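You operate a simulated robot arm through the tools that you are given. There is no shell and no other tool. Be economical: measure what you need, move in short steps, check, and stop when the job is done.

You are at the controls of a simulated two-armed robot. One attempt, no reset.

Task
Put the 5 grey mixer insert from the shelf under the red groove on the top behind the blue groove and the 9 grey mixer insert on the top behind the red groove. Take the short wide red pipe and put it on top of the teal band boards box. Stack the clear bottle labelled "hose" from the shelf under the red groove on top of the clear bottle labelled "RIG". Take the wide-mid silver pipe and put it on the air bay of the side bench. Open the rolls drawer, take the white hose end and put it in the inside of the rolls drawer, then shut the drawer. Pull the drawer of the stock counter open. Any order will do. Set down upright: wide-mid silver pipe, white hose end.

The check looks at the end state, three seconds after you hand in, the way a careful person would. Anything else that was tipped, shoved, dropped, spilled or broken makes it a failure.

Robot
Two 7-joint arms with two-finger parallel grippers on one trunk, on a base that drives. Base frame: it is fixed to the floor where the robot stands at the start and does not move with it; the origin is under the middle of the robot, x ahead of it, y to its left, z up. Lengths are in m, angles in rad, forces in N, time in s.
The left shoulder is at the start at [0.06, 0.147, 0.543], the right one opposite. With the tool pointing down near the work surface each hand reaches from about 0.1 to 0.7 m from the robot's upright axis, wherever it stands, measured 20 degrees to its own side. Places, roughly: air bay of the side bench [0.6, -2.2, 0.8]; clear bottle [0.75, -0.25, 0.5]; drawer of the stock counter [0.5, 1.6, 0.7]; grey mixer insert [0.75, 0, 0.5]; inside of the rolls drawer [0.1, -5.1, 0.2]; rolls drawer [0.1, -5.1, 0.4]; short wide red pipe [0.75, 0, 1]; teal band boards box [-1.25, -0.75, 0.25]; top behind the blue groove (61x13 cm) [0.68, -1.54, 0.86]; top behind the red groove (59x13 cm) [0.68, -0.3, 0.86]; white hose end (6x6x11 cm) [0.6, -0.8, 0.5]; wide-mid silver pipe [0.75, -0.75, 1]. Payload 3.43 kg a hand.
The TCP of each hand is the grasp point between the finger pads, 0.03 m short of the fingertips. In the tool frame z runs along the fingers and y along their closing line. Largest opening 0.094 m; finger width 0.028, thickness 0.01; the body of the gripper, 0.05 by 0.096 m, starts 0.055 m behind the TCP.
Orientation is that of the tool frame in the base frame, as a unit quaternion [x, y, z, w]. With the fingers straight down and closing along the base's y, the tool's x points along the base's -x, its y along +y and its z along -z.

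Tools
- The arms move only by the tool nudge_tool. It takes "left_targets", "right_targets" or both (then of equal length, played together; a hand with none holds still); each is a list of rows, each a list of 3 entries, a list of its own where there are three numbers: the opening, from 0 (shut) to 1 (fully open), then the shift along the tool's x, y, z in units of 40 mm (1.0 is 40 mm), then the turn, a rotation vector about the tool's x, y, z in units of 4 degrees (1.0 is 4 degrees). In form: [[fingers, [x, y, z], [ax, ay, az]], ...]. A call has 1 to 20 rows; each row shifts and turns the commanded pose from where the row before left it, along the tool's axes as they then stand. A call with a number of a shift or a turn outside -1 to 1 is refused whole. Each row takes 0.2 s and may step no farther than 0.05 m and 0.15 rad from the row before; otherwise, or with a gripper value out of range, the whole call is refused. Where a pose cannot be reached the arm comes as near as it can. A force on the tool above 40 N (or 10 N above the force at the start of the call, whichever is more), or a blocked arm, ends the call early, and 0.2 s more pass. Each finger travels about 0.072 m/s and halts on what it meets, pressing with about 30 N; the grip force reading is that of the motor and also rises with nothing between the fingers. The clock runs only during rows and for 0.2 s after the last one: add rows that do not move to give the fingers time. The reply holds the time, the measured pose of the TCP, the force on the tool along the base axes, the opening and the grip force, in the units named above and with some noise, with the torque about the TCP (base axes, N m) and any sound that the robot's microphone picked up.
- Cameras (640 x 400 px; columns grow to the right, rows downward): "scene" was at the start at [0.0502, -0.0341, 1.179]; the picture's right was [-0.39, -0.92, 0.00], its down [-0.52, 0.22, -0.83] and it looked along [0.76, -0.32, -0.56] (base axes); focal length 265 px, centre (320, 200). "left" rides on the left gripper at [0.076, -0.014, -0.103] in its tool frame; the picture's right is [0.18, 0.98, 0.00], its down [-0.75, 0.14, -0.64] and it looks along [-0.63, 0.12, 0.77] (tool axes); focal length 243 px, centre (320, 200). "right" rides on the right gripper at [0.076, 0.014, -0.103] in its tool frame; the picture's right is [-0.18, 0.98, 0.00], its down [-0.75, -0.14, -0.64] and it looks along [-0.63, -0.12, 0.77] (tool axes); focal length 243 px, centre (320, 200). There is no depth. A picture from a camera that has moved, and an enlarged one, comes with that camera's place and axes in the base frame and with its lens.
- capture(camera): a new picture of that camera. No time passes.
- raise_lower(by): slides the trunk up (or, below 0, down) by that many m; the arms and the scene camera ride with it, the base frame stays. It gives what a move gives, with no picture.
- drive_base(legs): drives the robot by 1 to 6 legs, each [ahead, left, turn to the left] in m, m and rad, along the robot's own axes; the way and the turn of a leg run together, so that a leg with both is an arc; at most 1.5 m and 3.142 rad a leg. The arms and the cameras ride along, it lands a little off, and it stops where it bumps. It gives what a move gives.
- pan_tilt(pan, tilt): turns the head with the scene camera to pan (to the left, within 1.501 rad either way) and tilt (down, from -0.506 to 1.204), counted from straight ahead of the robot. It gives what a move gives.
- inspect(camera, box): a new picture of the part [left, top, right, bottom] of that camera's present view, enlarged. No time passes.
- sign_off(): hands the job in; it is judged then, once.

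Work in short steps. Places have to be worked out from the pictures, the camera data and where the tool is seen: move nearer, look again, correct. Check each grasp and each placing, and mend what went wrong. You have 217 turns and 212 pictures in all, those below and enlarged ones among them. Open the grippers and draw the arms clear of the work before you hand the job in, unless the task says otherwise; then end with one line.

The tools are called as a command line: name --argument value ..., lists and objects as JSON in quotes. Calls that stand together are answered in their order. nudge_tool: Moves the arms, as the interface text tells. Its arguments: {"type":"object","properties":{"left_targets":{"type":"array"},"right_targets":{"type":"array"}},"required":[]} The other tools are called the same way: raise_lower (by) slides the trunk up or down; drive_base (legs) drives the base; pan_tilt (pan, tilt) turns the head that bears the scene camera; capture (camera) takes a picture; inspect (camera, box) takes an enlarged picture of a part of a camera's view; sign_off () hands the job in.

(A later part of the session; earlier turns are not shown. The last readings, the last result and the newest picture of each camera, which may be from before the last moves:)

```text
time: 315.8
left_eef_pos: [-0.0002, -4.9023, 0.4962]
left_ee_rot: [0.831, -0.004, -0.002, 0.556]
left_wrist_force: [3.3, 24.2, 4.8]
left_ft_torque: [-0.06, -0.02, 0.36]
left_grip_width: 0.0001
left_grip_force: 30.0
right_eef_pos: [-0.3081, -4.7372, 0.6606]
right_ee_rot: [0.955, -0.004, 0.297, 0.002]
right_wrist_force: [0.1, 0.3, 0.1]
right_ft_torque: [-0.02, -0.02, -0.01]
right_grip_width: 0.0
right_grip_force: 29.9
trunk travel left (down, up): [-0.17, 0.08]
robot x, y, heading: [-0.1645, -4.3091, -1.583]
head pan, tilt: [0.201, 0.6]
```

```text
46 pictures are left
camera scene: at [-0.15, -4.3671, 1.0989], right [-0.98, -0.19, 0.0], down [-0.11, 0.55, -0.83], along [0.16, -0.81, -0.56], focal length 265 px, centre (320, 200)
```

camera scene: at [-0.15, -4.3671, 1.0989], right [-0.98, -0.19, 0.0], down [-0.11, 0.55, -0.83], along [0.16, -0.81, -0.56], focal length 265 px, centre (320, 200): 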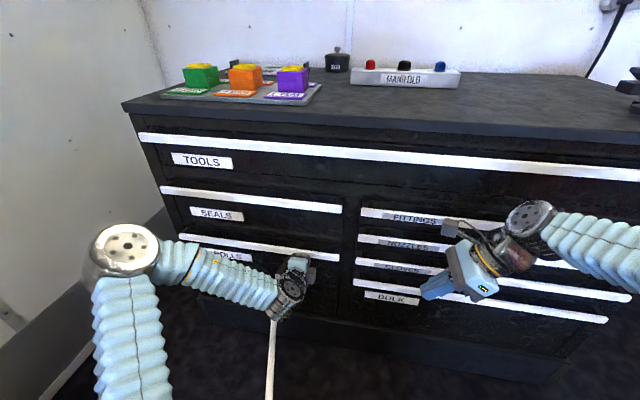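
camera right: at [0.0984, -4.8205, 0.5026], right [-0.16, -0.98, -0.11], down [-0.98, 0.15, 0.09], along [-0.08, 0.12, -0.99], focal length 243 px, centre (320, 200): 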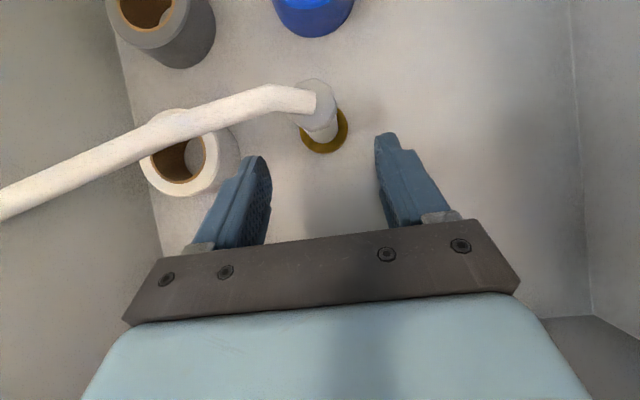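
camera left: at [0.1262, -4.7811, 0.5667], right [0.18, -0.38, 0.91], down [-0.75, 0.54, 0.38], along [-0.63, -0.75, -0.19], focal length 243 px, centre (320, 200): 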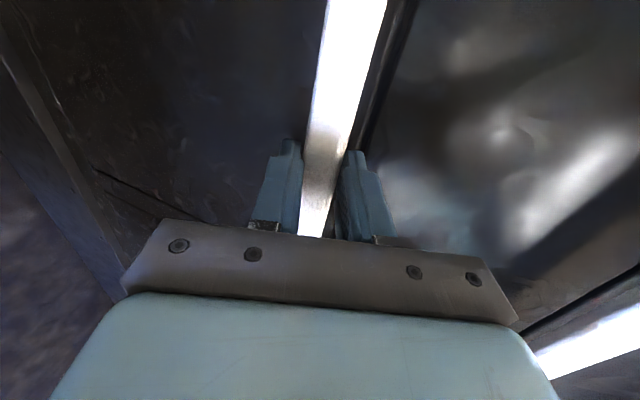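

Drawer is shut (24 N resistance, flush). Back off, raise the trunk, and reorient both hands: right to forward-pitched 60°, left to near tool-down.

drive_base --legs '[[-0.6, -0.1, 0]]'

raise_lower --by 0.08

nudge_tool --right_targets '[[0.4, [0, 0, 0], [-0.983, 0.288, 0.9]], [0.4, [0, 0, 0], [-0.983, 0.288, 0.9]], [0.4, [0, 0, 0], [-0.983, 0.288, 0.9]], [0.4, [0, 0, 0], [-0.983, 0.288, 0.9]], [0.4, [0, 0, 0], [-0.983, 0.288, 0.9]], [0.4, [0, 0, 0], [-0.983, 0.288, 0.9]], [0.4, [0, 0, 0], [-0.983, 0.288, 0.9]], [0.4, [0, 0, 0], [-0.983, 0.288, 0.9]], [0.4, [0, 0, 0], [-0.983, 0.288, 0.9]], [0.4, [0, 0, 0], [-0.983, 0.288, 0.9]], [0.4, [0, 0, 0], [-0.983, 0.288, 0.9]], [0.4, [0, 0, 0], [-0.983, 0.288, 0.9]], [0.4, [0, 0, 0], [-0.983, 0.288, 0.9]], [0.4, [0, 0, 0], [-0.983, 0.288, 0.9]], [0.4, [0, 0, 0], [-0.983, 0.288, 0.9]], [0.4, [0, 0, 0], [-0.983, 0.288, 0.9]], [0.4, [0, 0, 0], [-0.983, 0.288, 0.9]]]' --left_targets '[[0, [0, 0.3, -0.2], [1, 0, 0]], [0, [0, 0.3, -0.2], [1, 0, 0]], [0, [0, 0.3, -0.3], [1, 0, 0]], [0, [0, 0.3, -0.3], [1, 0, 0]], [0, [0, 0.2, -0.3], [1, 0, 0]], [0, [0, 0.2, -0.3], [1, 0, 0]], [0, [0, 0.2, -0.4], [1, 0, 0]], [0, [0, 0.2, -0.4], [1, 0, 0]], [0, [0, 0.1, -0.4], [1, 0, 0]], [0, [0, 0, -0.5], [1, 0, 0]], [0, [0, 0, -0.5], [1, 0, 0]], [0, [0, 0, -0.5], [1, 0, 0]], [0, [0, 0, -0.5], [1, 0, 0]], [0, [0, 0, -0.5], [1, 0, 0]], [0, [0, 0, -0.5], [1, 0, 0]], [0, [0, 0, -0.5], [0, 0, 0]], [0, [0, 0, -0.5], [0, 0, 0]]]'

capture --camera "scene"

```text
time: 319.3
left_eef_pos: [-0.0919, -4.3001, 0.4955]
left_ee_rot: [0.83, -0.003, -0.003, 0.557]
left_wrist_force: [0.3, -0.3, -0.8]
left_ft_torque: [0.01, 0.0, -0.03]
left_grip_width: 0.0001
left_grip_force: 29.7
right_eef_pos: [-0.3995, -4.133, 0.6612]
right_ee_rot: [0.955, -0.006, 0.297, 0.003]
right_wrist_force: [0.2, -0.3, 0.1]
right_ft_torque: [0.0, 0.01, -0.01]
right_grip_width: 0.0
right_grip_force: 30.0
trunk travel left (down, up): [-0.17, 0.08]
robot x, y, heading: [-0.2569, -3.7081, -1.584]
head pan, tilt: [0.201, 0.6]
```

```text
time: 320.4
left_eef_pos: [-0.0935, -4.301, 0.5748]
left_ee_rot: [0.83, -0.004, -0.003, 0.557]
left_wrist_force: [0.0, -0.5, 0.0]
left_ft_torque: [0.02, 0.0, -0.03]
left_grip_width: 0.0
left_grip_force: 30.3
right_eef_pos: [-0.3985, -4.1327, 0.7403]
right_ee_rot: [0.955, -0.005, 0.296, 0.002]
right_wrist_force: [0.1, 0.3, 0.1]
right_ft_torque: [-0.02, -0.01, -0.01]
right_grip_width: 0.0002
right_grip_force: 30.7
trunk travel left (down, up): [-0.25, 0.0]
robot x, y, heading: [-0.256, -3.7074, -1.585]
head pan, tilt: [0.201, 0.6]
```

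```text
time: 324.0
left_eef_pos: [-0.0931, -4.214, 0.8657]
left_ee_rot: [0.998, -0.006, -0.001, 0.067]
left_wrist_force: [0.3, -0.4, -0.7]
left_ft_torque: [0.0, 0.05, -0.01]
left_grip_width: 0.0002
left_grip_force: 30.2
right_eef_pos: [-0.3969, -4.1406, 0.7473]
right_ee_rot: [-0.61, 0.616, -0.347, -0.359]
right_wrist_force: [0.3, -0.1, 0.8]
right_ft_torque: [0.02, 0.0, -0.01]
right_grip_width: 0.0378
right_grip_force: 0.1
right hand out of reach, approached as far as the arm can: row 15, 16
trunk travel left (down, up): [-0.25, 0.0]
robot x, y, heading: [-0.2562, -3.7081, -1.583]
head pan, tilt: [0.201, 0.6]
```

```text
45 pictures are left
camera scene: at [-0.2405, -3.7645, 1.1787], right [-0.98, -0.19, 0.0], down [-0.11, 0.56, -0.82], along [0.15, -0.81, -0.57], focal length 265 px, centre (320, 200)
```

scene: 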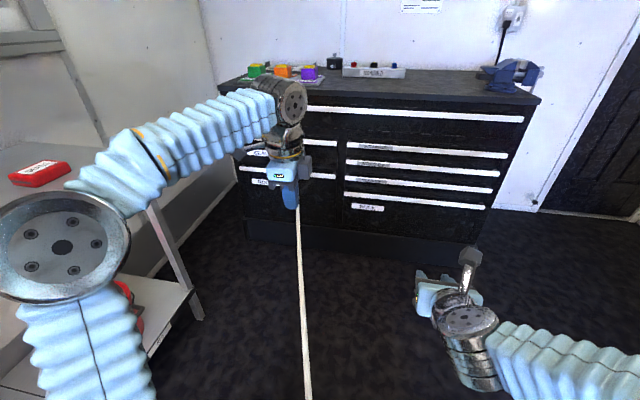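

Both hands reoriented; drawer looks flush. Reverse 1.5 m and look left at the side bench's air bay.

drive_base --legs '[[-1.5, 0, 0]]'

pan_tilt --pan 1.5 --tilt 0.5

capture --camera "scene"

```text
time: 331.5
left_eef_pos: [-0.07, -2.7154, 0.8656]
left_ee_rot: [0.998, -0.008, 0.0, 0.067]
left_wrist_force: [0.9, 0.9, -0.4]
left_ft_torque: [-0.02, 0.0, 0.01]
left_grip_width: 0.0001
left_grip_force: 29.9
right_eef_pos: [-0.3732, -2.6397, 0.7471]
right_ee_rot: [-0.61, 0.616, -0.347, -0.359]
right_wrist_force: [-0.1, -0.2, 0.3]
right_ft_torque: [0.02, 0.0, -0.02]
right_grip_width: 0.0374
right_grip_force: 0.0
trunk travel left (down, up): [-0.25, 0.0]
robot x, y, heading: [-0.2277, -2.2078, -1.589]
head pan, tilt: [0.201, 0.6]
```

```text
time: 332.9
left_eef_pos: [-0.0694, -2.7153, 0.8658]
left_ee_rot: [0.998, -0.008, -0.001, 0.067]
left_wrist_force: [0.1, 0.3, -0.5]
left_ft_torque: [0.01, 0.02, -0.02]
left_grip_width: 0.0001
left_grip_force: 29.7
right_eef_pos: [-0.3743, -2.6394, 0.7463]
right_ee_rot: [-0.609, 0.616, -0.347, -0.36]
right_wrist_force: [-0.5, 0.1, -0.1]
right_ft_torque: [-0.01, -0.03, 0.01]
right_grip_width: 0.0376
right_grip_force: 0.0
trunk travel left (down, up): [-0.25, 0.0]
robot x, y, heading: [-0.2307, -2.2069, -1.592]
head pan, tilt: [1.499, 0.499]
```

```text
44 pictures are left
camera scene: at [-0.1401, -2.1859, 1.1878], right [-0.09, -1.0, 0.0], down [-0.48, 0.04, -0.88], along [0.87, -0.08, -0.48], focal length 265 px, centre (320, 200)
```

scene: 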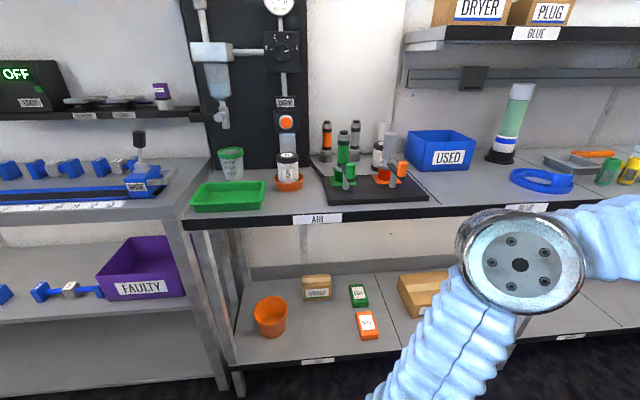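

Zoom on the AIR bay top to find a free spot.

inspect --camera "scene" --box '[170, 100, 490, 240]'

```text
2.00 times, centred on (330, 170) of scene
camera zoom: at [-0.1401, -2.1859, 1.1878], right [-0.09, -1.0, 0.0], down [-0.48, 0.04, -0.88], along [0.87, -0.08, -0.48], focal length 531 px, centre (300, 260)
```

zoom: 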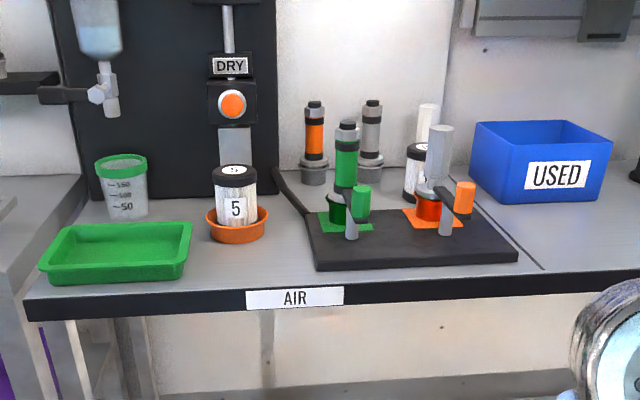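

Free spot on the AIR bay: x≈0.46–0.55, y≈−2.10…−2.26 → target (0.50,−2.18). Now go to the silver pipe: reverse to y≈−0.85 and turn to face the bench.

drive_base --legs '[[-1.3, 0, 0], [0, 0, 1.592]]'

pan_tilt --pan 0.15 --tilt 0.6

capture --camera "scene"

```text
time: 343.4
left_eef_pos: [0.2769, -0.7183, 0.8645]
left_ee_rot: [0.691, 0.72, 0.048, 0.046]
left_wrist_force: [-0.4, -0.8, -0.6]
left_ft_torque: [-0.03, -0.03, 0.01]
left_grip_width: 0.0
left_grip_force: 30.3
right_eef_pos: [0.2188, -1.0279, 0.7468]
right_ee_rot: [0.866, 0.019, 0.499, -0.005]
right_wrist_force: [-0.6, 0.5, 0.1]
right_ft_torque: [0.03, 0.0, 0.02]
right_grip_width: 0.0378
right_grip_force: 0.0
trunk travel left (down, up): [-0.25, 0.0]
robot x, y, heading: [-0.2199, -0.9086, 0.036]
head pan, tilt: [1.499, 0.499]
```

```text
time: 344.9
left_eef_pos: [0.2773, -0.7188, 0.8658]
left_ee_rot: [0.691, 0.72, 0.048, 0.046]
left_wrist_force: [0.2, 0.4, -0.1]
left_ft_torque: [0.02, -0.02, 0.0]
left_grip_width: 0.0
left_grip_force: 30.0
right_eef_pos: [0.2187, -1.0269, 0.7463]
right_ee_rot: [0.866, 0.02, 0.499, -0.005]
right_wrist_force: [-0.4, -0.1, 0.2]
right_ft_torque: [0.02, 0.03, -0.01]
right_grip_width: 0.0374
right_grip_force: 0.0
trunk travel left (down, up): [-0.25, 0.0]
robot x, y, heading: [-0.219, -0.909, 0.039]
head pan, tilt: [0.15, 0.6]
```

```text
42 pictures are left
camera scene: at [-0.1652, -0.8927, 1.1787], right [0.19, -0.98, 0.0], down [-0.56, -0.11, -0.83], along [0.81, 0.15, -0.56], focal length 265 px, centre (320, 200)
```

scene: 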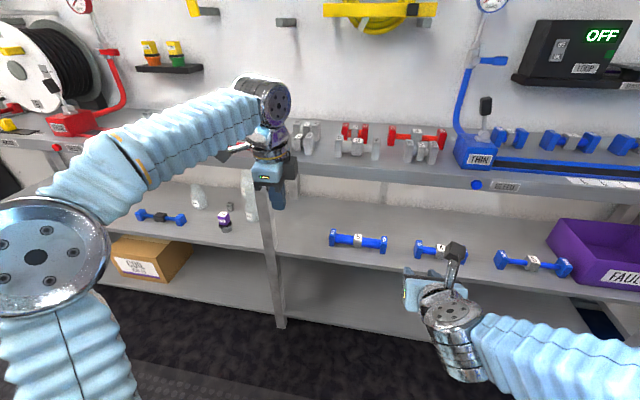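

Raise both hands above bench level, straighten heading.

nudge_tool --left_targets '[[0.9, [0, -0.8, -1], [0, 0, 0]], [0.9, [0, -0.8, -1], [0, 0, 0]], [0.9, [0, -0.8, -1], [0, 0, 0]], [0.9, [0, 0, 0], [0, 0, 0]], [0.9, [0, 0, 0], [0, 0, 0]], [0.9, [0, 0, 0], [0, 0, 0]], [0.9, [0, 0, 0], [0, 0, 0]]]' --right_targets '[[0.5, [0.866, 0, -0.5], [0, 0, 0]], [0.5, [0.866, 0, -0.5], [0, 0, 0]], [0.5, [0.866, 0, -0.5], [0, 0, 0]], [0.5, [0.866, 0, -0.5], [0, 0, 0]], [0.5, [0.866, 0, -0.5], [0, 0, 0]], [0.5, [0.866, 0, -0.5], [0, 0, 0]], [0.5, [0.866, 0, -0.5], [0, 0, 0]]]'

drive_base --legs '[[0.0, 0, -0.035], [0.36, 0.02, 0]]'

capture --camera "left"

capture --camera "scene"

```text
refused: row 1 steps farther than a row can; nothing moved
```

```text
time: 346.8
left_eef_pos: [0.4483, -0.7284, 0.8657]
left_ee_rot: [0.706, 0.707, 0.039, 0.037]
left_wrist_force: [-7.0, 0.7, 2.7]
left_ft_torque: [-0.01, 0.2, 0.02]
left_grip_width: 0.0003
left_grip_force: 29.9
right_eef_pos: [0.3864, -1.0341, 0.7468]
right_ee_rot: [0.867, 0.003, 0.499, 0.004]
right_wrist_force: [0.5, -0.3, 0.4]
right_ft_torque: [0.05, -0.01, 0.03]
right_grip_width: 0.0376
right_grip_force: 0.0
trunk travel left (down, up): [-0.25, 0.0]
robot x, y, heading: [-0.0456, -0.8991, 0.001]
head pan, tilt: [0.15, 0.6]
stopped in leg 2: the force on the tool passed its limit at 114 N (the readings are from after the stop); the commanded pose is now the measured one
```

```text
41 pictures are left
camera left: at [0.4241, -0.6514, 0.9647], right [0.98, 0.18, 0.11], down [0.07, -0.76, 0.65], along [0.2, -0.63, -0.75], focal length 243 px, centre (320, 200)
```

left: 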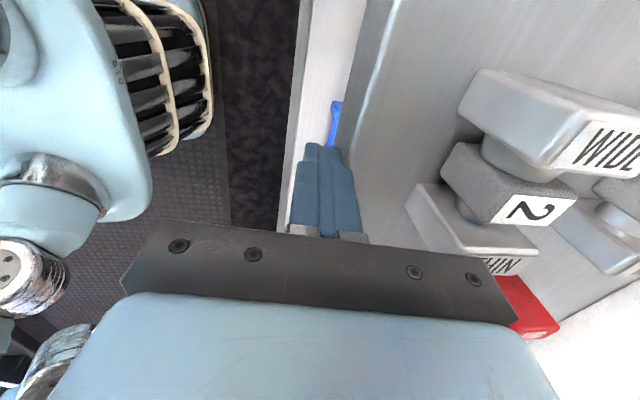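

```text
40 pictures are left
camera scene: at [0.0074, -0.8851, 1.1787], right [0.15, -0.99, 0.0], down [-0.56, -0.08, -0.83], along [0.82, 0.12, -0.56], focal length 265 px, centre (320, 200)
```

scene: 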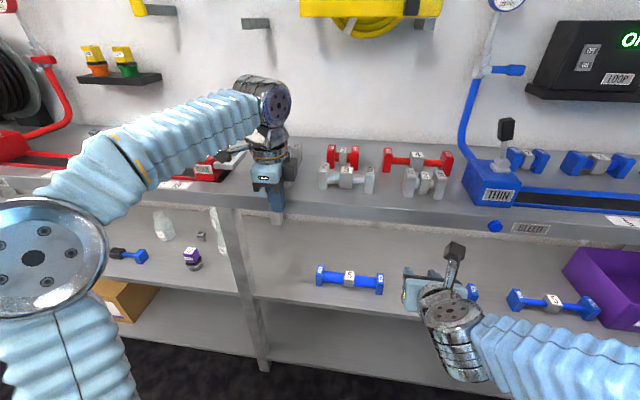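

My lift was refused and the fingertip bumped the bench edge; nothing seems displaced. Back off and redo the lift with smaller steps.

drive_base --legs '[[-0.15, 0, 0]]'

nudge_tool --left_targets '[[0.9, [0, -0.5, -0.9], [0, 0, 0]], [0.9, [0, -0.5, -0.9], [0, 0, 0]], [0.9, [0, -0.5, -0.9], [0, 0, 0]], [0.9, [0, -0.4, -0.6], [0, 0, 0]], [0.9, [0, 0, 0], [0, 0, 0]], [0.9, [0, 0, 0], [0, 0, 0]], [0.9, [0, 0, 0], [0, 0, 0]]]' --right_targets '[[0.5, [0.866, 0, -0.5], [0, 0, 0]], [0.5, [0.866, 0, -0.5], [0, 0, 0]], [0.5, [0.866, 0, -0.5], [0, 0, 0]], [0.5, [0.866, 0, -0.5], [0, 0, 0]], [0.5, [0.866, 0, -0.5], [0, 0, 0]], [0.5, [0.866, 0, -0.5], [0, 0, 0]], [0.5, [0.866, 0, -0.5], [0, 0, 0]]]'

inspect --camera "scene" --box '[160, 110, 500, 320]'

```text
time: 348.1
left_eef_pos: [0.3018, -0.7281, 0.8649]
left_ee_rot: [0.707, 0.705, 0.039, 0.037]
left_wrist_force: [-0.1, 0.1, -0.5]
left_ft_torque: [-0.02, 0.01, -0.02]
left_grip_width: 0.0
left_grip_force: 29.9
right_eef_pos: [0.2387, -1.0353, 0.7459]
right_ee_rot: [0.867, 0.002, 0.499, 0.005]
right_wrist_force: [-0.1, 0.3, 0.2]
right_ft_torque: [0.01, 0.01, -0.01]
right_grip_width: 0.0377
right_grip_force: 0.1
trunk travel left (down, up): [-0.25, 0.0]
robot x, y, heading: [-0.1971, -0.8985, -0.009]
head pan, tilt: [0.15, 0.6]
```

```text
time: 349.7
left_eef_pos: [0.21, -0.7316, 0.9874]
left_ee_rot: [0.707, 0.706, 0.039, 0.037]
left_wrist_force: [-1.1, 0.6, -0.4]
left_ft_torque: [-0.04, 0.0, 0.01]
left_grip_width: 0.0849
left_grip_force: 0.0
right_eef_pos: [0.2392, -1.0316, 1.0271]
right_ee_rot: [0.867, 0.002, 0.498, 0.005]
right_wrist_force: [-0.5, 0.2, -0.4]
right_ft_torque: [0.03, 0.01, -0.03]
right_grip_width: 0.0469
right_grip_force: 0.1
trunk travel left (down, up): [-0.25, 0.0]
robot x, y, heading: [-0.1984, -0.8978, -0.004]
head pan, tilt: [0.15, 0.6]
```

```text
1.88 times, centred on (330, 215) of scene
camera zoom: at [-0.1406, -0.885, 1.1786], right [0.15, -0.99, 0.0], down [-0.56, -0.08, -0.82], along [0.82, 0.12, -0.57], focal length 500 px, centre (301, 172)
```

zoom: 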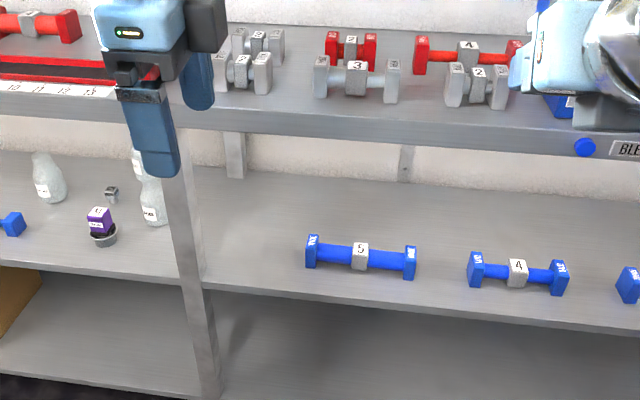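

Everything is in place. Target silver pipe ≈(0.638,−0.699), the front one at x≈0.53. Drive in to x≈0.17.

drive_base --legs '[[0.37, 0.03, 0]]'

capture --camera "left"

```text
time: 352.1
left_eef_pos: [0.5797, -0.6968, 0.9877]
left_ee_rot: [0.704, 0.708, 0.04, 0.037]
left_wrist_force: [0.2, 0.8, -0.3]
left_ft_torque: [-0.01, 0.0, 0.0]
left_grip_width: 0.0845
left_grip_force: 0.0
right_eef_pos: [0.6092, -0.9986, 1.0271]
right_ee_rot: [0.867, 0.004, 0.498, 0.004]
right_wrist_force: [-1.3, -0.8, -0.4]
right_ft_torque: [-0.02, -0.01, -0.02]
right_grip_width: 0.0469
right_grip_force: 0.0
trunk travel left (down, up): [-0.25, 0.0]
robot x, y, heading: [0.1763, -0.8678, 0.0]
head pan, tilt: [0.15, 0.6]
```

```text
38 pictures are left
camera left: at [0.5544, -0.6215, 1.0863], right [0.98, 0.19, 0.11], down [0.08, -0.76, 0.65], along [0.2, -0.63, -0.75], focal length 243 px, centre (320, 200)
```

left: 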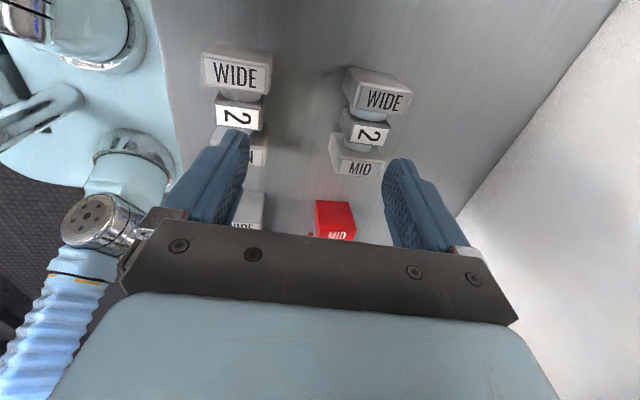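

Tags confirm the target at (0.631,−0.699), gap to the front pipe is enough. Move forward 4 cm and descend to z≈0.903.

nudge_tool --left_targets '[[0.9, [-0.03, 0.55, 0], [0, 0, 0]], [0.9, [-0.03, 0.5, 0], [0, 0, 0]], [0.9, [0, 0, 0.6], [0, 0, 0]], [0.9, [0, 0, 0.6], [0, 0, 0]]]'

capture --camera "left"

```text
time: 353.1
left_eef_pos: [0.6257, -0.6999, 0.9455]
left_ee_rot: [0.704, 0.708, 0.039, 0.038]
left_wrist_force: [0.7, -0.6, -0.1]
left_ft_torque: [-0.01, -0.02, -0.04]
left_grip_width: 0.0847
left_grip_force: 0.1
right_eef_pos: [0.6091, -0.9983, 1.0281]
right_ee_rot: [0.867, 0.004, 0.499, 0.004]
right_wrist_force: [-0.5, 0.2, 0.0]
right_ft_torque: [0.01, 0.0, 0.0]
right_grip_width: 0.047
right_grip_force: 0.1
trunk travel left (down, up): [-0.25, 0.0]
robot x, y, heading: [0.1725, -0.8683, 0.006]
head pan, tilt: [0.15, 0.6]
```

```text
37 pictures are left
camera left: at [0.6014, -0.623, 1.0436], right [0.98, 0.19, 0.11], down [0.08, -0.76, 0.65], along [0.2, -0.63, -0.75], focal length 243 px, centre (320, 200)
```

left: 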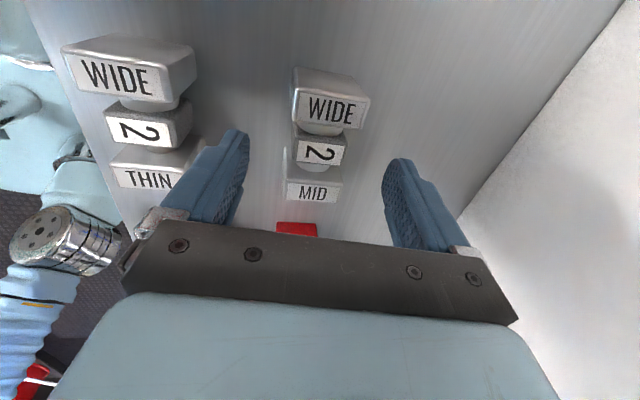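

Centred with ~1 cm clearance to the front pipe. Descend the last 4 cm and close.

nudge_tool --left_targets '[[0.9, [0, 0, 0.5], [0, 0, 0]], [0.9, [0, 0, 0.53], [0, 0, 0]], [0.5, [0, 0, 0], [0, 0, 0]], [0.2, [0, 0, 0], [0, 0, 0]], [0, [0, 0, 0], [0, 0, 0]], [0, [0, 0, 0], [0, 0, 0]]]'

capture --camera "left"

```text
time: 354.5
left_eef_pos: [0.631, -0.6996, 0.9046]
left_ee_rot: [0.704, 0.708, 0.04, 0.037]
left_wrist_force: [-1.3, 0.1, 2.2]
left_ft_torque: [-0.13, 0.15, -0.03]
left_grip_width: 0.04
left_grip_force: 30.0
right_eef_pos: [0.6096, -0.9991, 1.0283]
right_ee_rot: [0.867, 0.005, 0.499, 0.003]
right_wrist_force: [0.5, 0.3, 0.5]
right_ft_torque: [-0.02, 0.01, -0.02]
right_grip_width: 0.0468
right_grip_force: 0.1
trunk travel left (down, up): [-0.25, 0.0]
robot x, y, heading: [0.1768, -0.866, 0.003]
head pan, tilt: [0.15, 0.6]
```

```text
36 pictures are left
camera left: at [0.6062, -0.6223, 1.003], right [0.98, 0.19, 0.11], down [0.08, -0.76, 0.65], along [0.2, -0.63, -0.75], focal length 243 px, centre (320, 200)
```

left: 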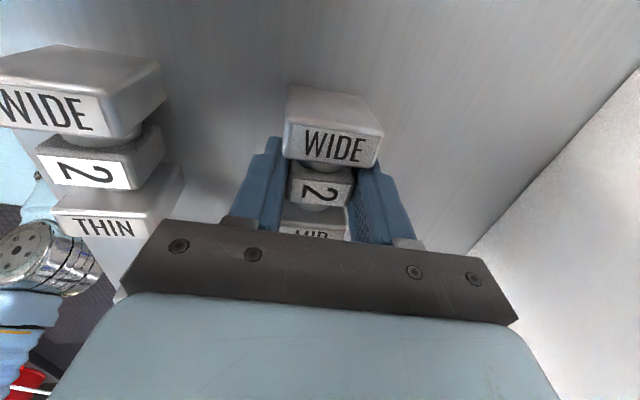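

Gripped (40 mm). Lift straight up 8 cm, then back the base off 0.35 m.

nudge_tool --left_targets '[[0, [0, 0.05, -0.5], [0, 0, 0]], [0, [0, 0.08, -0.75], [0, 0, 0]], [0, [0, 0.08, -0.75], [0, 0, 0]]]'

drive_base --legs '[[-0.35, 0, 0]]'

capture --camera "scene"

```text
time: 355.3
left_eef_pos: [0.6311, -0.6999, 0.9834]
left_ee_rot: [0.704, 0.708, 0.039, 0.036]
left_wrist_force: [0.4, -0.9, -1.5]
left_ft_torque: [0.0, 0.01, 0.0]
left_grip_width: 0.0396
left_grip_force: 30.0
right_eef_pos: [0.609, -0.9982, 1.0269]
right_ee_rot: [0.867, 0.005, 0.498, 0.004]
right_wrist_force: [-0.2, 0.0, -0.2]
right_ft_torque: [0.01, 0.01, -0.01]
right_grip_width: 0.0469
right_grip_force: 0.0
trunk travel left (down, up): [-0.25, 0.0]
robot x, y, heading: [0.1715, -0.8695, 0.003]
head pan, tilt: [0.15, 0.6]
```

```text
time: 357.6
left_eef_pos: [0.2859, -0.704, 0.984]
left_ee_rot: [0.707, 0.705, 0.04, 0.037]
left_wrist_force: [1.0, -0.3, -2.2]
left_ft_torque: [0.0, 0.01, 0.01]
left_grip_width: 0.0398
left_grip_force: 29.7
right_eef_pos: [0.2598, -1.0016, 1.0269]
right_ee_rot: [0.867, 0.0, 0.498, 0.006]
right_wrist_force: [-0.3, -0.1, 0.4]
right_ft_torque: [-0.01, 0.01, -0.03]
right_grip_width: 0.0467
right_grip_force: 0.1
trunk travel left (down, up): [-0.25, 0.0]
robot x, y, heading: [-0.1729, -0.8689, -0.005]
head pan, tilt: [0.15, 0.6]
```

```text
35 pictures are left
camera scene: at [-0.1187, -0.855, 1.1787], right [0.14, -0.99, 0.0], down [-0.56, -0.08, -0.82], along [0.82, 0.12, -0.57], focal length 265 px, centre (320, 200)
```

scene: 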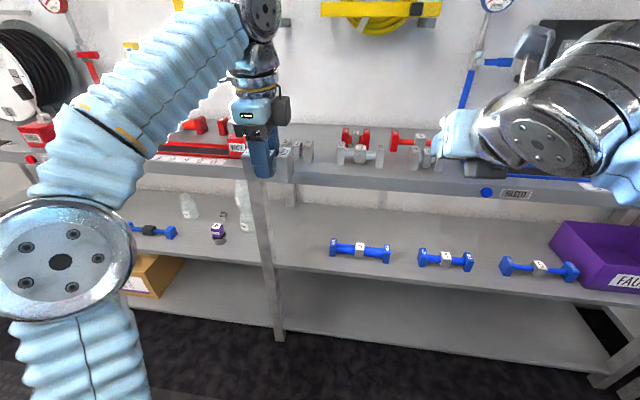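

Next, insert 5 at (0.668,−0.357). The sensor cup stands in front-right of it, so approach yawed 20° from the left again. Lower the right hand to shelf height and drive into position.

nudge_tool --left_targets '[[0, [0, -0.5, 0], [0, 0, 0]], [0, [0, -0.5, 0], [0, 0, 0]], [0, [0, 0, 0], [0, 0, 0]], [0, [0, 0, 0], [0, 0, 0]], [0, [0, 0, 0], [0, 0, 0]], [0, [0, 0, 0], [0, 0, 0]], [0, [0, 0, 0], [0, 0, 0]], [0, [0, 0, 0], [0, 0, 0]], [0, [0, 0, 0], [0, 0, 0]], [0, [0, 0, 0], [0, 0, 0]], [0, [0, 0, 0], [0, 0, 0]]]' --right_targets '[[0.6, [-0.866, 0, 0.5], [0, 0, 0]], [0.6, [-0.866, 0, 0.5], [0, 0, 0]], [0.6, [-0.866, 0, 0.5], [0, 0, 0]], [0.6, [-0.866, 0, 0.5], [0, 0, 0]], [0.6, [-0.866, 0, 0.5], [0, 0, 0]], [0.6, [-0.866, 0, 0.5], [0, 0, 0]], [0.6, [-0.866, 0, 0.5], [0, 0, 0]], [0.6, [-0.866, 0, 0.5], [0, 0, 0]], [0.6, [-0.866, 0, 0.5], [0, 0, 0]], [0.6, [-0.866, 0, 0.5], [0, 0, 0]], [0.6, [0, 0, 0], [0, -1, 0]]]'

drive_base --legs '[[0.05, 1.05, 0], [0, 0, -0.345]]'

capture --camera "right"

```text
time: 359.9
left_eef_pos: [0.2463, -0.703, 0.9802]
left_ee_rot: [0.707, 0.705, 0.039, 0.036]
left_wrist_force: [0.7, -0.5, -2.9]
left_ft_torque: [0.03, -0.02, 0.01]
left_grip_width: 0.0399
left_grip_force: 29.9
right_eef_pos: [0.3015, -0.9896, 0.6474]
right_ee_rot: [0.884, 0.001, 0.468, 0.005]
right_wrist_force: [-0.3, -1.2, 0.5]
right_ft_torque: [0.0, -0.01, -0.03]
right_grip_width: 0.0565
right_grip_force: 0.1
right hand out of reach, approached as far as the arm can: row 8, 9, 10
trunk travel left (down, up): [-0.25, 0.0]
robot x, y, heading: [-0.1756, -0.8676, -0.011]
head pan, tilt: [0.15, 0.6]
```

```text
time: 366.4
left_eef_pos: [0.3371, 0.184, 0.9804]
left_ee_rot: [0.82, 0.57, 0.032, 0.044]
left_wrist_force: [0.1, 0.1, -0.9]
left_ft_torque: [-0.01, -0.04, -0.01]
left_grip_width: 0.04
left_grip_force: 29.7
right_eef_pos: [0.2929, -0.1063, 0.6474]
right_ee_rot: [0.87, -0.154, 0.46, 0.087]
right_wrist_force: [-0.5, 0.5, 0.7]
right_ft_torque: [-0.03, 0.01, -0.02]
right_grip_width: 0.0567
right_grip_force: 0.2
trunk travel left (down, up): [-0.25, 0.0]
robot x, y, heading: [-0.1103, 0.1763, -0.355]
head pan, tilt: [0.15, 0.6]
```

```text
34 pictures are left
camera right: at [0.2475, -0.1037, 0.7682], right [-0.44, -0.89, -0.14], down [-0.85, 0.46, -0.26], along [0.3, 0.0, -0.95], focal length 243 px, centre (320, 200)
```

right: 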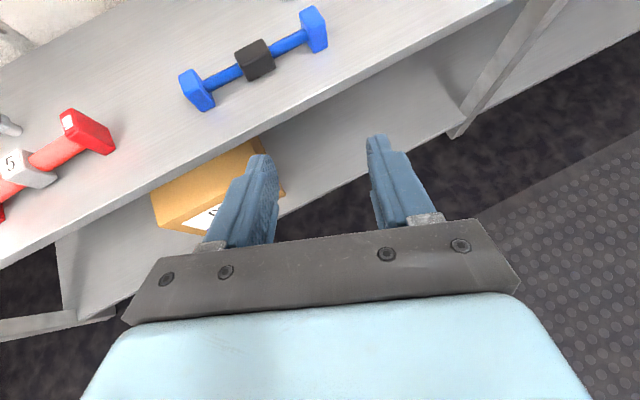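

Align 10 cm to the right, drive 8 cm closer and advance to a pre-grasp point.

nudge_tool --right_targets '[[0.6, [0, 0.87, 0], [0, 0, 0]], [0.6, [0, 0.87, 0], [0, 0, 0]], [0.6, [0, 0.87, 0], [0, 0, 0]]]'

drive_base --legs '[[0.08, 0, 0]]'

nudge_tool --right_targets '[[0.55, [0.377, 0, 0.917], [0, 0, 0]], [0.55, [0.377, 0, 0.917], [0, 0, 0]], [0.55, [0.377, 0, 0.917], [0, 0, 0]], [0.55, [0.377, 0, 0.917], [0, 0, 0]], [0.55, [0.377, 0, 0.917], [0, 0, 0]], [0.55, [0.377, 0, 0.917], [0, 0, 0]]]'

capture --camera "right"

```text
time: 367.2
left_eef_pos: [0.3361, 0.1835, 0.9804]
left_ee_rot: [0.819, 0.571, 0.033, 0.044]
left_wrist_force: [0.1, -0.2, -1.8]
left_ft_torque: [-0.02, 0.01, 0.03]
left_grip_width: 0.0399
left_grip_force: 30.2
right_eef_pos: [0.2567, -0.2054, 0.6491]
right_ee_rot: [0.871, -0.154, 0.458, 0.087]
right_wrist_force: [0.4, 0.1, -0.2]
right_ft_torque: [-0.02, -0.01, -0.02]
right_grip_width: 0.0565
right_grip_force: 0.1
trunk travel left (down, up): [-0.25, 0.0]
robot x, y, heading: [-0.1179, 0.175, -0.357]
head pan, tilt: [0.15, 0.6]
```

```text
time: 368.3
left_eef_pos: [0.4134, 0.1567, 0.9809]
left_ee_rot: [0.82, 0.57, 0.032, 0.043]
left_wrist_force: [-0.3, 1.1, -1.9]
left_ft_torque: [0.01, 0.02, -0.02]
left_grip_width: 0.0398
left_grip_force: 29.8
right_eef_pos: [0.3318, -0.2316, 0.6498]
right_ee_rot: [0.871, -0.153, 0.459, 0.086]
right_wrist_force: [0.3, 0.1, 0.1]
right_ft_torque: [0.01, 0.0, -0.01]
right_grip_width: 0.0565
right_grip_force: 0.1
trunk travel left (down, up): [-0.25, 0.0]
robot x, y, heading: [-0.0366, 0.1436, -0.361]
head pan, tilt: [0.15, 0.6]
```

```text
time: 369.7
left_eef_pos: [0.4125, 0.1553, 0.9806]
left_ee_rot: [0.819, 0.571, 0.032, 0.043]
left_wrist_force: [-0.6, 0.4, -1.6]
left_ft_torque: [0.01, -0.01, 0.04]
left_grip_width: 0.0397
left_grip_force: 30.5
right_eef_pos: [0.5506, -0.3154, 0.6018]
right_ee_rot: [0.87, -0.153, 0.46, 0.088]
right_wrist_force: [0.4, 0.5, -0.3]
right_ft_torque: [0.02, -0.03, 0.0]
right_grip_width: 0.0515
right_grip_force: 0.1
trunk travel left (down, up): [-0.25, 0.0]
robot x, y, heading: [-0.0371, 0.1462, -0.352]
head pan, tilt: [0.15, 0.6]
```

```text
33 pictures are left
camera right: at [0.5063, -0.3139, 0.7217], right [-0.44, -0.89, -0.14], down [-0.85, 0.46, -0.26], along [0.3, 0.0, -0.95], focal length 243 px, centre (320, 200)
```

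right: 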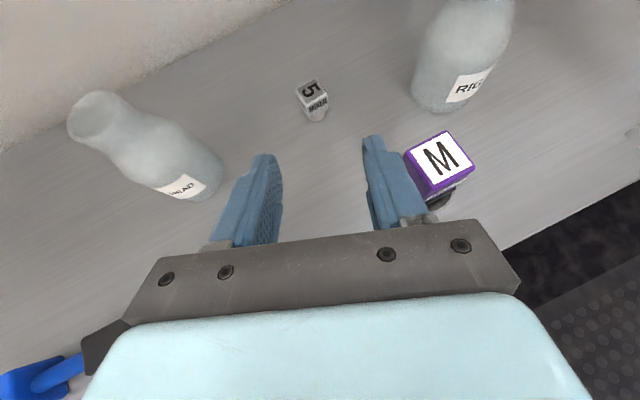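

Cube 5 at (0.661,−0.353), but the sensor M is close to the hand's right side. Yaw another 12° and shift left before going in.

nudge_tool --right_targets '[[0.55, [0, -0.23, 0], [-0.829, 0, 0.559]], [0.55, [0, -0.23, 0], [-0.829, 0, 0.559]], [0.55, [0, -0.23, 0], [-0.829, 0, 0.559]], [0.55, [0.09, 0, 0.63], [0, 0, 0]], [0.55, [0.09, 0, 0.63], [0, 0, 0]]]'

capture --camera "right"

```text
time: 370.9
left_eef_pos: [0.4122, 0.1562, 0.9821]
left_ee_rot: [0.819, 0.571, 0.032, 0.045]
left_wrist_force: [0.2, 0.8, 0.0]
left_ft_torque: [-0.02, -0.03, 0.03]
left_grip_width: 0.0399
left_grip_force: 29.8
right_eef_pos: [0.603, -0.3128, 0.5787]
right_ee_rot: [0.849, -0.243, 0.449, 0.135]
right_wrist_force: [-0.3, -0.3, -0.8]
right_ft_torque: [-0.01, 0.02, 0.04]
right_grip_width: 0.0516
right_grip_force: 0.1
trunk travel left (down, up): [-0.25, 0.0]
robot x, y, heading: [-0.0365, 0.144, -0.359]
head pan, tilt: [0.15, 0.6]
```

```text
32 pictures are left
camera right: at [0.5599, -0.3018, 0.6994], right [-0.61, -0.78, -0.14], down [-0.73, 0.63, -0.27], along [0.29, -0.06, -0.95], focal length 243 px, centre (320, 200)
```

right: 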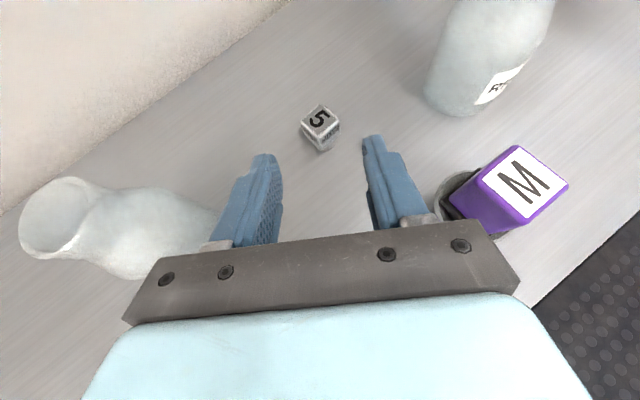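

Aligned with cube 5 and clear of M and HEAD. Advance 8 cm along the axis and close.

nudge_tool --right_targets '[[0.5, [0, 0, 0.7], [0, 0, 0]], [0.5, [0, 0, 0.7], [0, 0, 0]], [0.5, [0, 0, 0.6], [0, 0, 0]], [0, [0, 0, 0], [0, 0, 0]], [0, [0, 0, 0], [0, 0, 0]], [0, [0, 0, 0], [0, 0, 0]]]'

capture --camera "right"

```text
time: 372.3
left_eef_pos: [0.4131, 0.1566, 0.9815]
left_ee_rot: [0.819, 0.571, 0.032, 0.044]
left_wrist_force: [0.0, -0.2, -2.1]
left_ft_torque: [-0.01, 0.03, -0.02]
left_grip_width: 0.0399
left_grip_force: 30.1
right_eef_pos: [0.6567, -0.3504, 0.5336]
right_ee_rot: [0.85, -0.243, 0.449, 0.134]
right_wrist_force: [-0.6, 0.0, 0.0]
right_ft_torque: [-0.02, 0.0, 0.01]
right_grip_width: 0.0319
right_grip_force: 30.0
trunk travel left (down, up): [-0.25, 0.0]
robot x, y, heading: [-0.0378, 0.1484, -0.361]
head pan, tilt: [0.15, 0.6]
```

```text
31 pictures are left
camera right: at [0.6147, -0.3388, 0.6543], right [-0.61, -0.78, -0.14], down [-0.73, 0.63, -0.26], along [0.29, -0.06, -0.95], focal length 243 px, centre (320, 200)
```

right: 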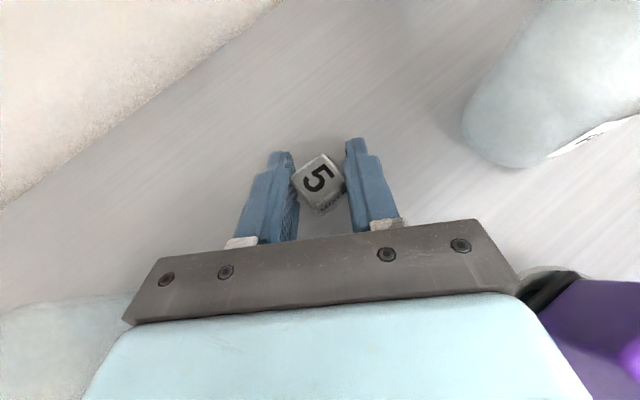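

Held across the cube's corners (32 mm). Lift 2 cm and check that it holds.

nudge_tool --right_targets '[[0, [0.21, 0, -0.14], [0, 0, 0]], [0, [0.21, 0, -0.14], [0, 0, 0]], [0, [0, 0, 0], [0, 0, 0]], [0, [0, 0, 0], [0, 0, 0]]]'

inspect --camera "right" --box '[250, 110, 400, 250]'

```text
time: 373.3
left_eef_pos: [0.4132, 0.1559, 0.9814]
left_ee_rot: [0.82, 0.57, 0.033, 0.044]
left_wrist_force: [0.1, 0.3, -1.6]
left_ft_torque: [0.02, 0.01, 0.03]
left_grip_width: 0.04
left_grip_force: 30.3
right_eef_pos: [0.6562, -0.3496, 0.5535]
right_ee_rot: [0.85, -0.243, 0.448, 0.135]
right_wrist_force: [0.4, 1.8, -0.3]
right_ft_torque: [0.04, 0.04, 0.01]
right_grip_width: 0.0317
right_grip_force: 30.2
trunk travel left (down, up): [-0.25, 0.0]
robot x, y, heading: [-0.0404, 0.1432, -0.356]
head pan, tilt: [0.15, 0.6]
```

```text
2.86 times, centred on (325, 180) of right
camera zoom: at [0.6148, -0.338, 0.6744], right [-0.61, -0.78, -0.14], down [-0.73, 0.63, -0.26], along [0.29, -0.06, -0.95], focal length 693 px, centre (306, 257)
```

zoom: 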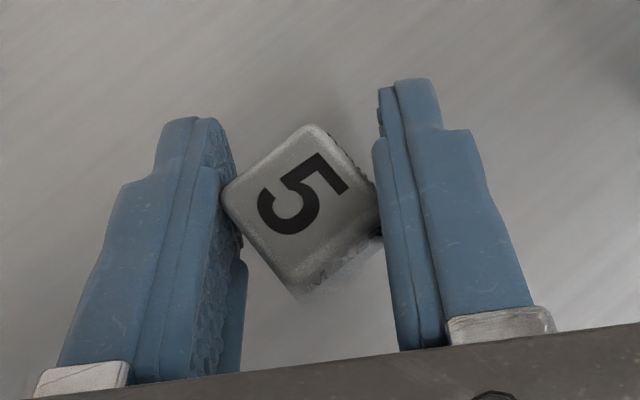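

To be safe I'll set it down at a clearer spot (0.62,−0.292) on the shelf and regrip it square to its faces.

nudge_tool --right_targets '[[0, [-0.43, -0.37, -0.64], [0, 0, 0]], [0, [-0.43, -0.37, -0.64], [0, 0, 0]], [0, [-0.2, 0, 0.135], [0, 0, 0]], [0, [-0.19, 0, 0.128], [0, 0, 0]], [0, [0, 0, 0], [0, 0, 0]]]'

nudge_tool --right_targets '[[0, [-0.06, 0, 0.04], [0, 0, 0]], [0, [0, 0, 0], [0, 0, 0]]]'

```text
time: 374.5
left_eef_pos: [0.412, 0.1551, 0.9807]
left_ee_rot: [0.819, 0.571, 0.033, 0.044]
left_wrist_force: [-0.3, -0.1, -2.2]
left_ft_torque: [-0.03, -0.02, 0.01]
left_grip_width: 0.0398
left_grip_force: 30.1
right_eef_pos: [0.6185, -0.2908, 0.5346]
right_ee_rot: [0.85, -0.243, 0.449, 0.134]
right_wrist_force: [-0.1, 0.0, -1.2]
right_ft_torque: [0.0, -0.03, 0.0]
right_grip_width: 0.0321
right_grip_force: 29.8
trunk travel left (down, up): [-0.25, 0.0]
robot x, y, heading: [-0.0371, 0.1464, -0.354]
head pan, tilt: [0.15, 0.6]
```

```text
time: 375.1
left_eef_pos: [0.4111, 0.1561, 0.9807]
left_ee_rot: [0.819, 0.571, 0.033, 0.044]
left_wrist_force: [0.3, 0.0, -2.1]
left_ft_torque: [-0.02, 0.01, 0.0]
left_grip_width: 0.04
left_grip_force: 30.0
right_eef_pos: [0.6197, -0.2899, 0.5334]
right_ee_rot: [0.849, -0.243, 0.45, 0.135]
right_wrist_force: [1.0, 0.1, 8.7]
right_ft_torque: [0.01, -0.04, 0.0]
right_grip_width: 0.0319
right_grip_force: 30.1
trunk travel left (down, up): [-0.25, 0.0]
robot x, y, heading: [-0.0398, 0.1452, -0.352]
head pan, tilt: [0.15, 0.6]
```

Contact. Release, retreat 8 cm along the axis and yaw the hand square (+33°).

nudge_tool --right_targets '[[0.4, [0, 0, 0], [0, 0, 0]], [0.5, [0, 0, 0], [0, 0, 0]], [0.55, [0, 0, -0.7], [0, 0, 0]], [0.55, [0, 0, -0.8], [0, 0, 0]], [0.55, [0, 0, -0.8], [0, 0, 0]], [0.55, [0, 0, 0], [0.756, 0, -0.51]], [0.55, [0, 0, 0], [0.756, 0, -0.51]], [0.55, [0, 0, 0], [0.756, 0, -0.51]], [0.55, [0, 0, 0], [0.756, 0, -0.51]], [0.55, [0, 0, 0], [0.756, 0, -0.51]], [0.55, [0, 0, 0], [0.756, 0, -0.51]], [0.55, [0, 0, 0], [0.756, 0, -0.51]], [0.55, [0, 0, 0], [0.756, 0, -0.51]], [0.55, [0, 0, 0], [0.756, 0, -0.51]]]'

capture --camera "right"

```text
time: 378.1
left_eef_pos: [0.414, 0.1557, 0.9803]
left_ee_rot: [0.82, 0.57, 0.031, 0.043]
left_wrist_force: [-0.2, 0.0, -1.8]
left_ft_torque: [0.02, 0.02, 0.06]
left_grip_width: 0.0399
left_grip_force: 30.2
right_eef_pos: [0.557, -0.2502, 0.5849]
right_ee_rot: [0.885, 0.006, 0.466, 0.002]
right_wrist_force: [-0.8, -0.6, -1.0]
right_ft_torque: [0.01, -0.01, 0.01]
right_grip_width: 0.0516
right_grip_force: 0.1
trunk travel left (down, up): [-0.25, 0.0]
robot x, y, heading: [-0.0398, 0.1444, -0.352]
head pan, tilt: [0.15, 0.6]
```

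```text
29 pictures are left
camera right: at [0.5148, -0.2645, 0.7041], right [-0.09, -0.99, -0.14], down [-0.96, 0.13, -0.26], along [0.27, 0.11, -0.96], focal length 243 px, centre (320, 200)
```

right: 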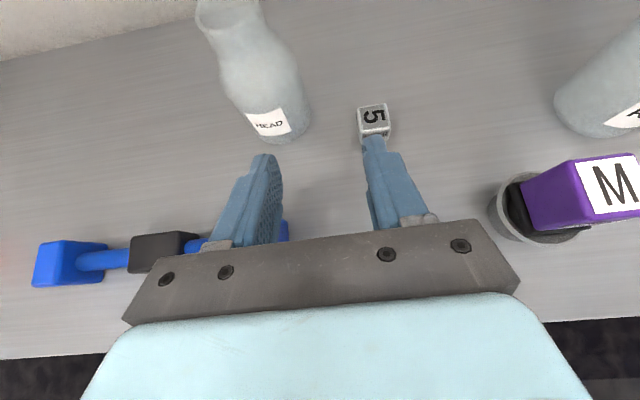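

Now square to the cube at (0.627,−0.299). Shift right 4.7 cm, advance, and close.

nudge_tool --right_targets '[[0.5, [0, 0.6, 0], [0, 0, 0]], [0.5, [0, 0.58, 0], [0, 0, 0]], [0.5, [-0.04, 0, 0.69], [0, 0, 0]], [0.5, [-0.04, 0, 0.69], [0, 0, 0]], [0.5, [-0.04, 0, 0.69], [0, 0, 0]], [0, [0, 0, 0], [0, 0, 0]], [0, [0, 0, 0], [0, 0, 0]], [0, [0, 0, 0], [0, 0, 0]]]'

capture --camera "right"

```text
time: 379.9
left_eef_pos: [0.4126, 0.1541, 0.9805]
left_ee_rot: [0.82, 0.57, 0.032, 0.043]
left_wrist_force: [0.1, -0.3, -1.5]
left_ft_torque: [0.0, 0.01, -0.02]
left_grip_width: 0.0398
left_grip_force: 30.2
right_eef_pos: [0.6226, -0.2964, 0.5322]
right_ee_rot: [0.886, 0.007, 0.464, 0.001]
right_wrist_force: [0.1, -0.2, 0.9]
right_ft_torque: [0.01, -0.02, -0.02]
right_grip_width: 0.0273
right_grip_force: 29.7
trunk travel left (down, up): [-0.25, 0.0]
robot x, y, heading: [-0.0423, 0.1454, -0.354]
head pan, tilt: [0.15, 0.6]
```

```text
28 pictures are left
camera right: at [0.5816, -0.3109, 0.6533], right [-0.1, -0.98, -0.14], down [-0.96, 0.13, -0.26], along [0.27, 0.11, -0.95], focal length 243 px, centre (320, 200)
```

right: 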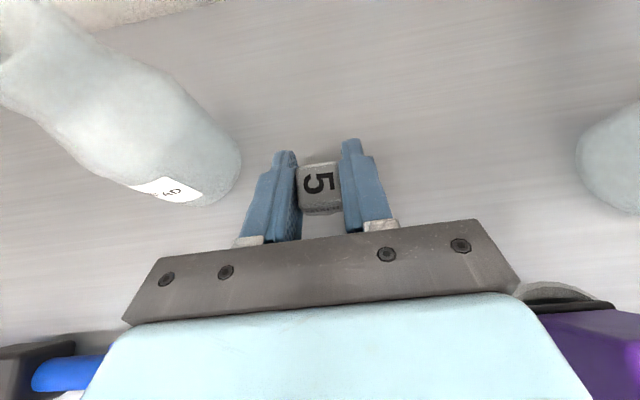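

Flush grip (27 mm). Lift 6 cm, then retreat straight back out of the shelf.

nudge_tool --right_targets '[[0, [0.62, 0, -0.425], [0, 0, 0]], [0, [0.62, 0, -0.425], [0, 0, 0]], [0, [-0.566, 0, -0.825], [0, 0, 0]], [0, [-0.566, 0, -0.825], [0, 0, 0]], [0, [-0.566, 0, -0.825], [0, 0, 0]], [0, [-0.566, 0, -0.825], [0, 0, 0]], [0, [-0.566, 0, -0.825], [0, 0, 0]], [0, [-0.566, 0, -0.825], [0, 0, 0]], [0, [-0.3, 0, -0.44], [0, 0, 0]]]'

drive_base --legs '[[-0.2, 0, 0], [0, 0, 0.355]]'

nudge_tool --right_targets '[[0, [0.825, 0, -0.566], [0, 0, 0]], [0, [0.825, 0, -0.566], [0, 0, 0]], [0, [0.825, 0, -0.566], [0, 0, 0]], [0, [0.825, 0, -0.566], [0, 0, 0]], [0, [0.825, 0, -0.566], [0, 0, 0]], [0, [0.825, 0, -0.566], [0, 0, 0]], [0, [0.825, 0, -0.566], [0, 0, 0]], [0, [0.825, 0, -0.566], [0, 0, 0]], [0, [0.825, 0, -0.566], [0, 0, 0]], [0, [0.825, 0, -0.566], [0, 0, 0]], [0, [0.825, 0, -0.566], [0, 0, 0]]]'

capture --camera "scene"

```text
time: 381.9
left_eef_pos: [0.4114, 0.1555, 0.9801]
left_ee_rot: [0.819, 0.571, 0.032, 0.043]
left_wrist_force: [0.1, 0.2, -2.0]
left_ft_torque: [-0.01, 0.0, 0.01]
left_grip_width: 0.0396
left_grip_force: 30.0
right_eef_pos: [0.361, -0.3005, 0.5941]
right_ee_rot: [0.884, 0.006, 0.467, 0.002]
right_wrist_force: [-0.9, -0.3, -0.6]
right_ft_torque: [0.03, -0.04, -0.01]
right_grip_width: 0.0271
right_grip_force: 30.2
trunk travel left (down, up): [-0.25, 0.0]
robot x, y, heading: [-0.0399, 0.1433, -0.354]
head pan, tilt: [0.15, 0.6]
```

```text
time: 384.5
left_eef_pos: [0.1958, 0.3798, 0.9799]
left_ee_rot: [0.707, 0.705, 0.04, 0.037]
left_wrist_force: [-0.5, -0.3, -2.3]
left_ft_torque: [0.0, 0.02, 0.02]
left_grip_width: 0.0397
left_grip_force: 30.3
right_eef_pos: [0.3036, -0.0657, 0.5949]
right_ee_rot: [0.87, 0.161, 0.459, -0.08]
right_wrist_force: [0.5, 0.1, 0.1]
right_ft_torque: [-0.01, 0.01, -0.03]
right_grip_width: 0.0274
right_grip_force: 30.2
trunk travel left (down, up): [-0.25, 0.0]
robot x, y, heading: [-0.2212, 0.2144, 0.0]
head pan, tilt: [0.15, 0.6]
```

```text
time: 386.9
left_eef_pos: [0.1946, 0.3792, 0.9808]
left_ee_rot: [0.707, 0.705, 0.039, 0.037]
left_wrist_force: [-0.5, -0.9, -2.5]
left_ft_torque: [0.05, -0.01, -0.04]
left_grip_width: 0.0395
left_grip_force: 29.8
right_eef_pos: [0.3006, -0.0615, 1.0356]
right_ee_rot: [0.87, 0.161, 0.459, -0.08]
right_wrist_force: [0.1, -1.4, -0.9]
right_ft_torque: [-0.02, 0.01, 0.02]
right_grip_width: 0.0273
right_grip_force: 30.0
trunk travel left (down, up): [-0.25, 0.0]
robot x, y, heading: [-0.2266, 0.2133, 0.002]
head pan, tilt: [0.15, 0.6]
```

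```text
27 pictures are left
camera scene: at [-0.1696, 0.227, 1.1786], right [0.15, -0.99, 0.0], down [-0.56, -0.08, -0.82], along [0.82, 0.12, -0.57], focal length 265 px, centre (320, 200)
```

scene: 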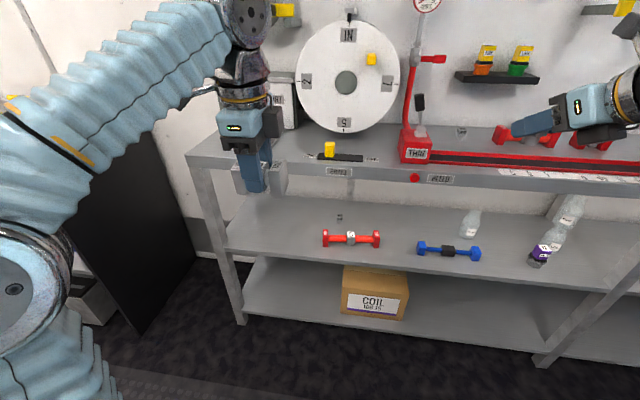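

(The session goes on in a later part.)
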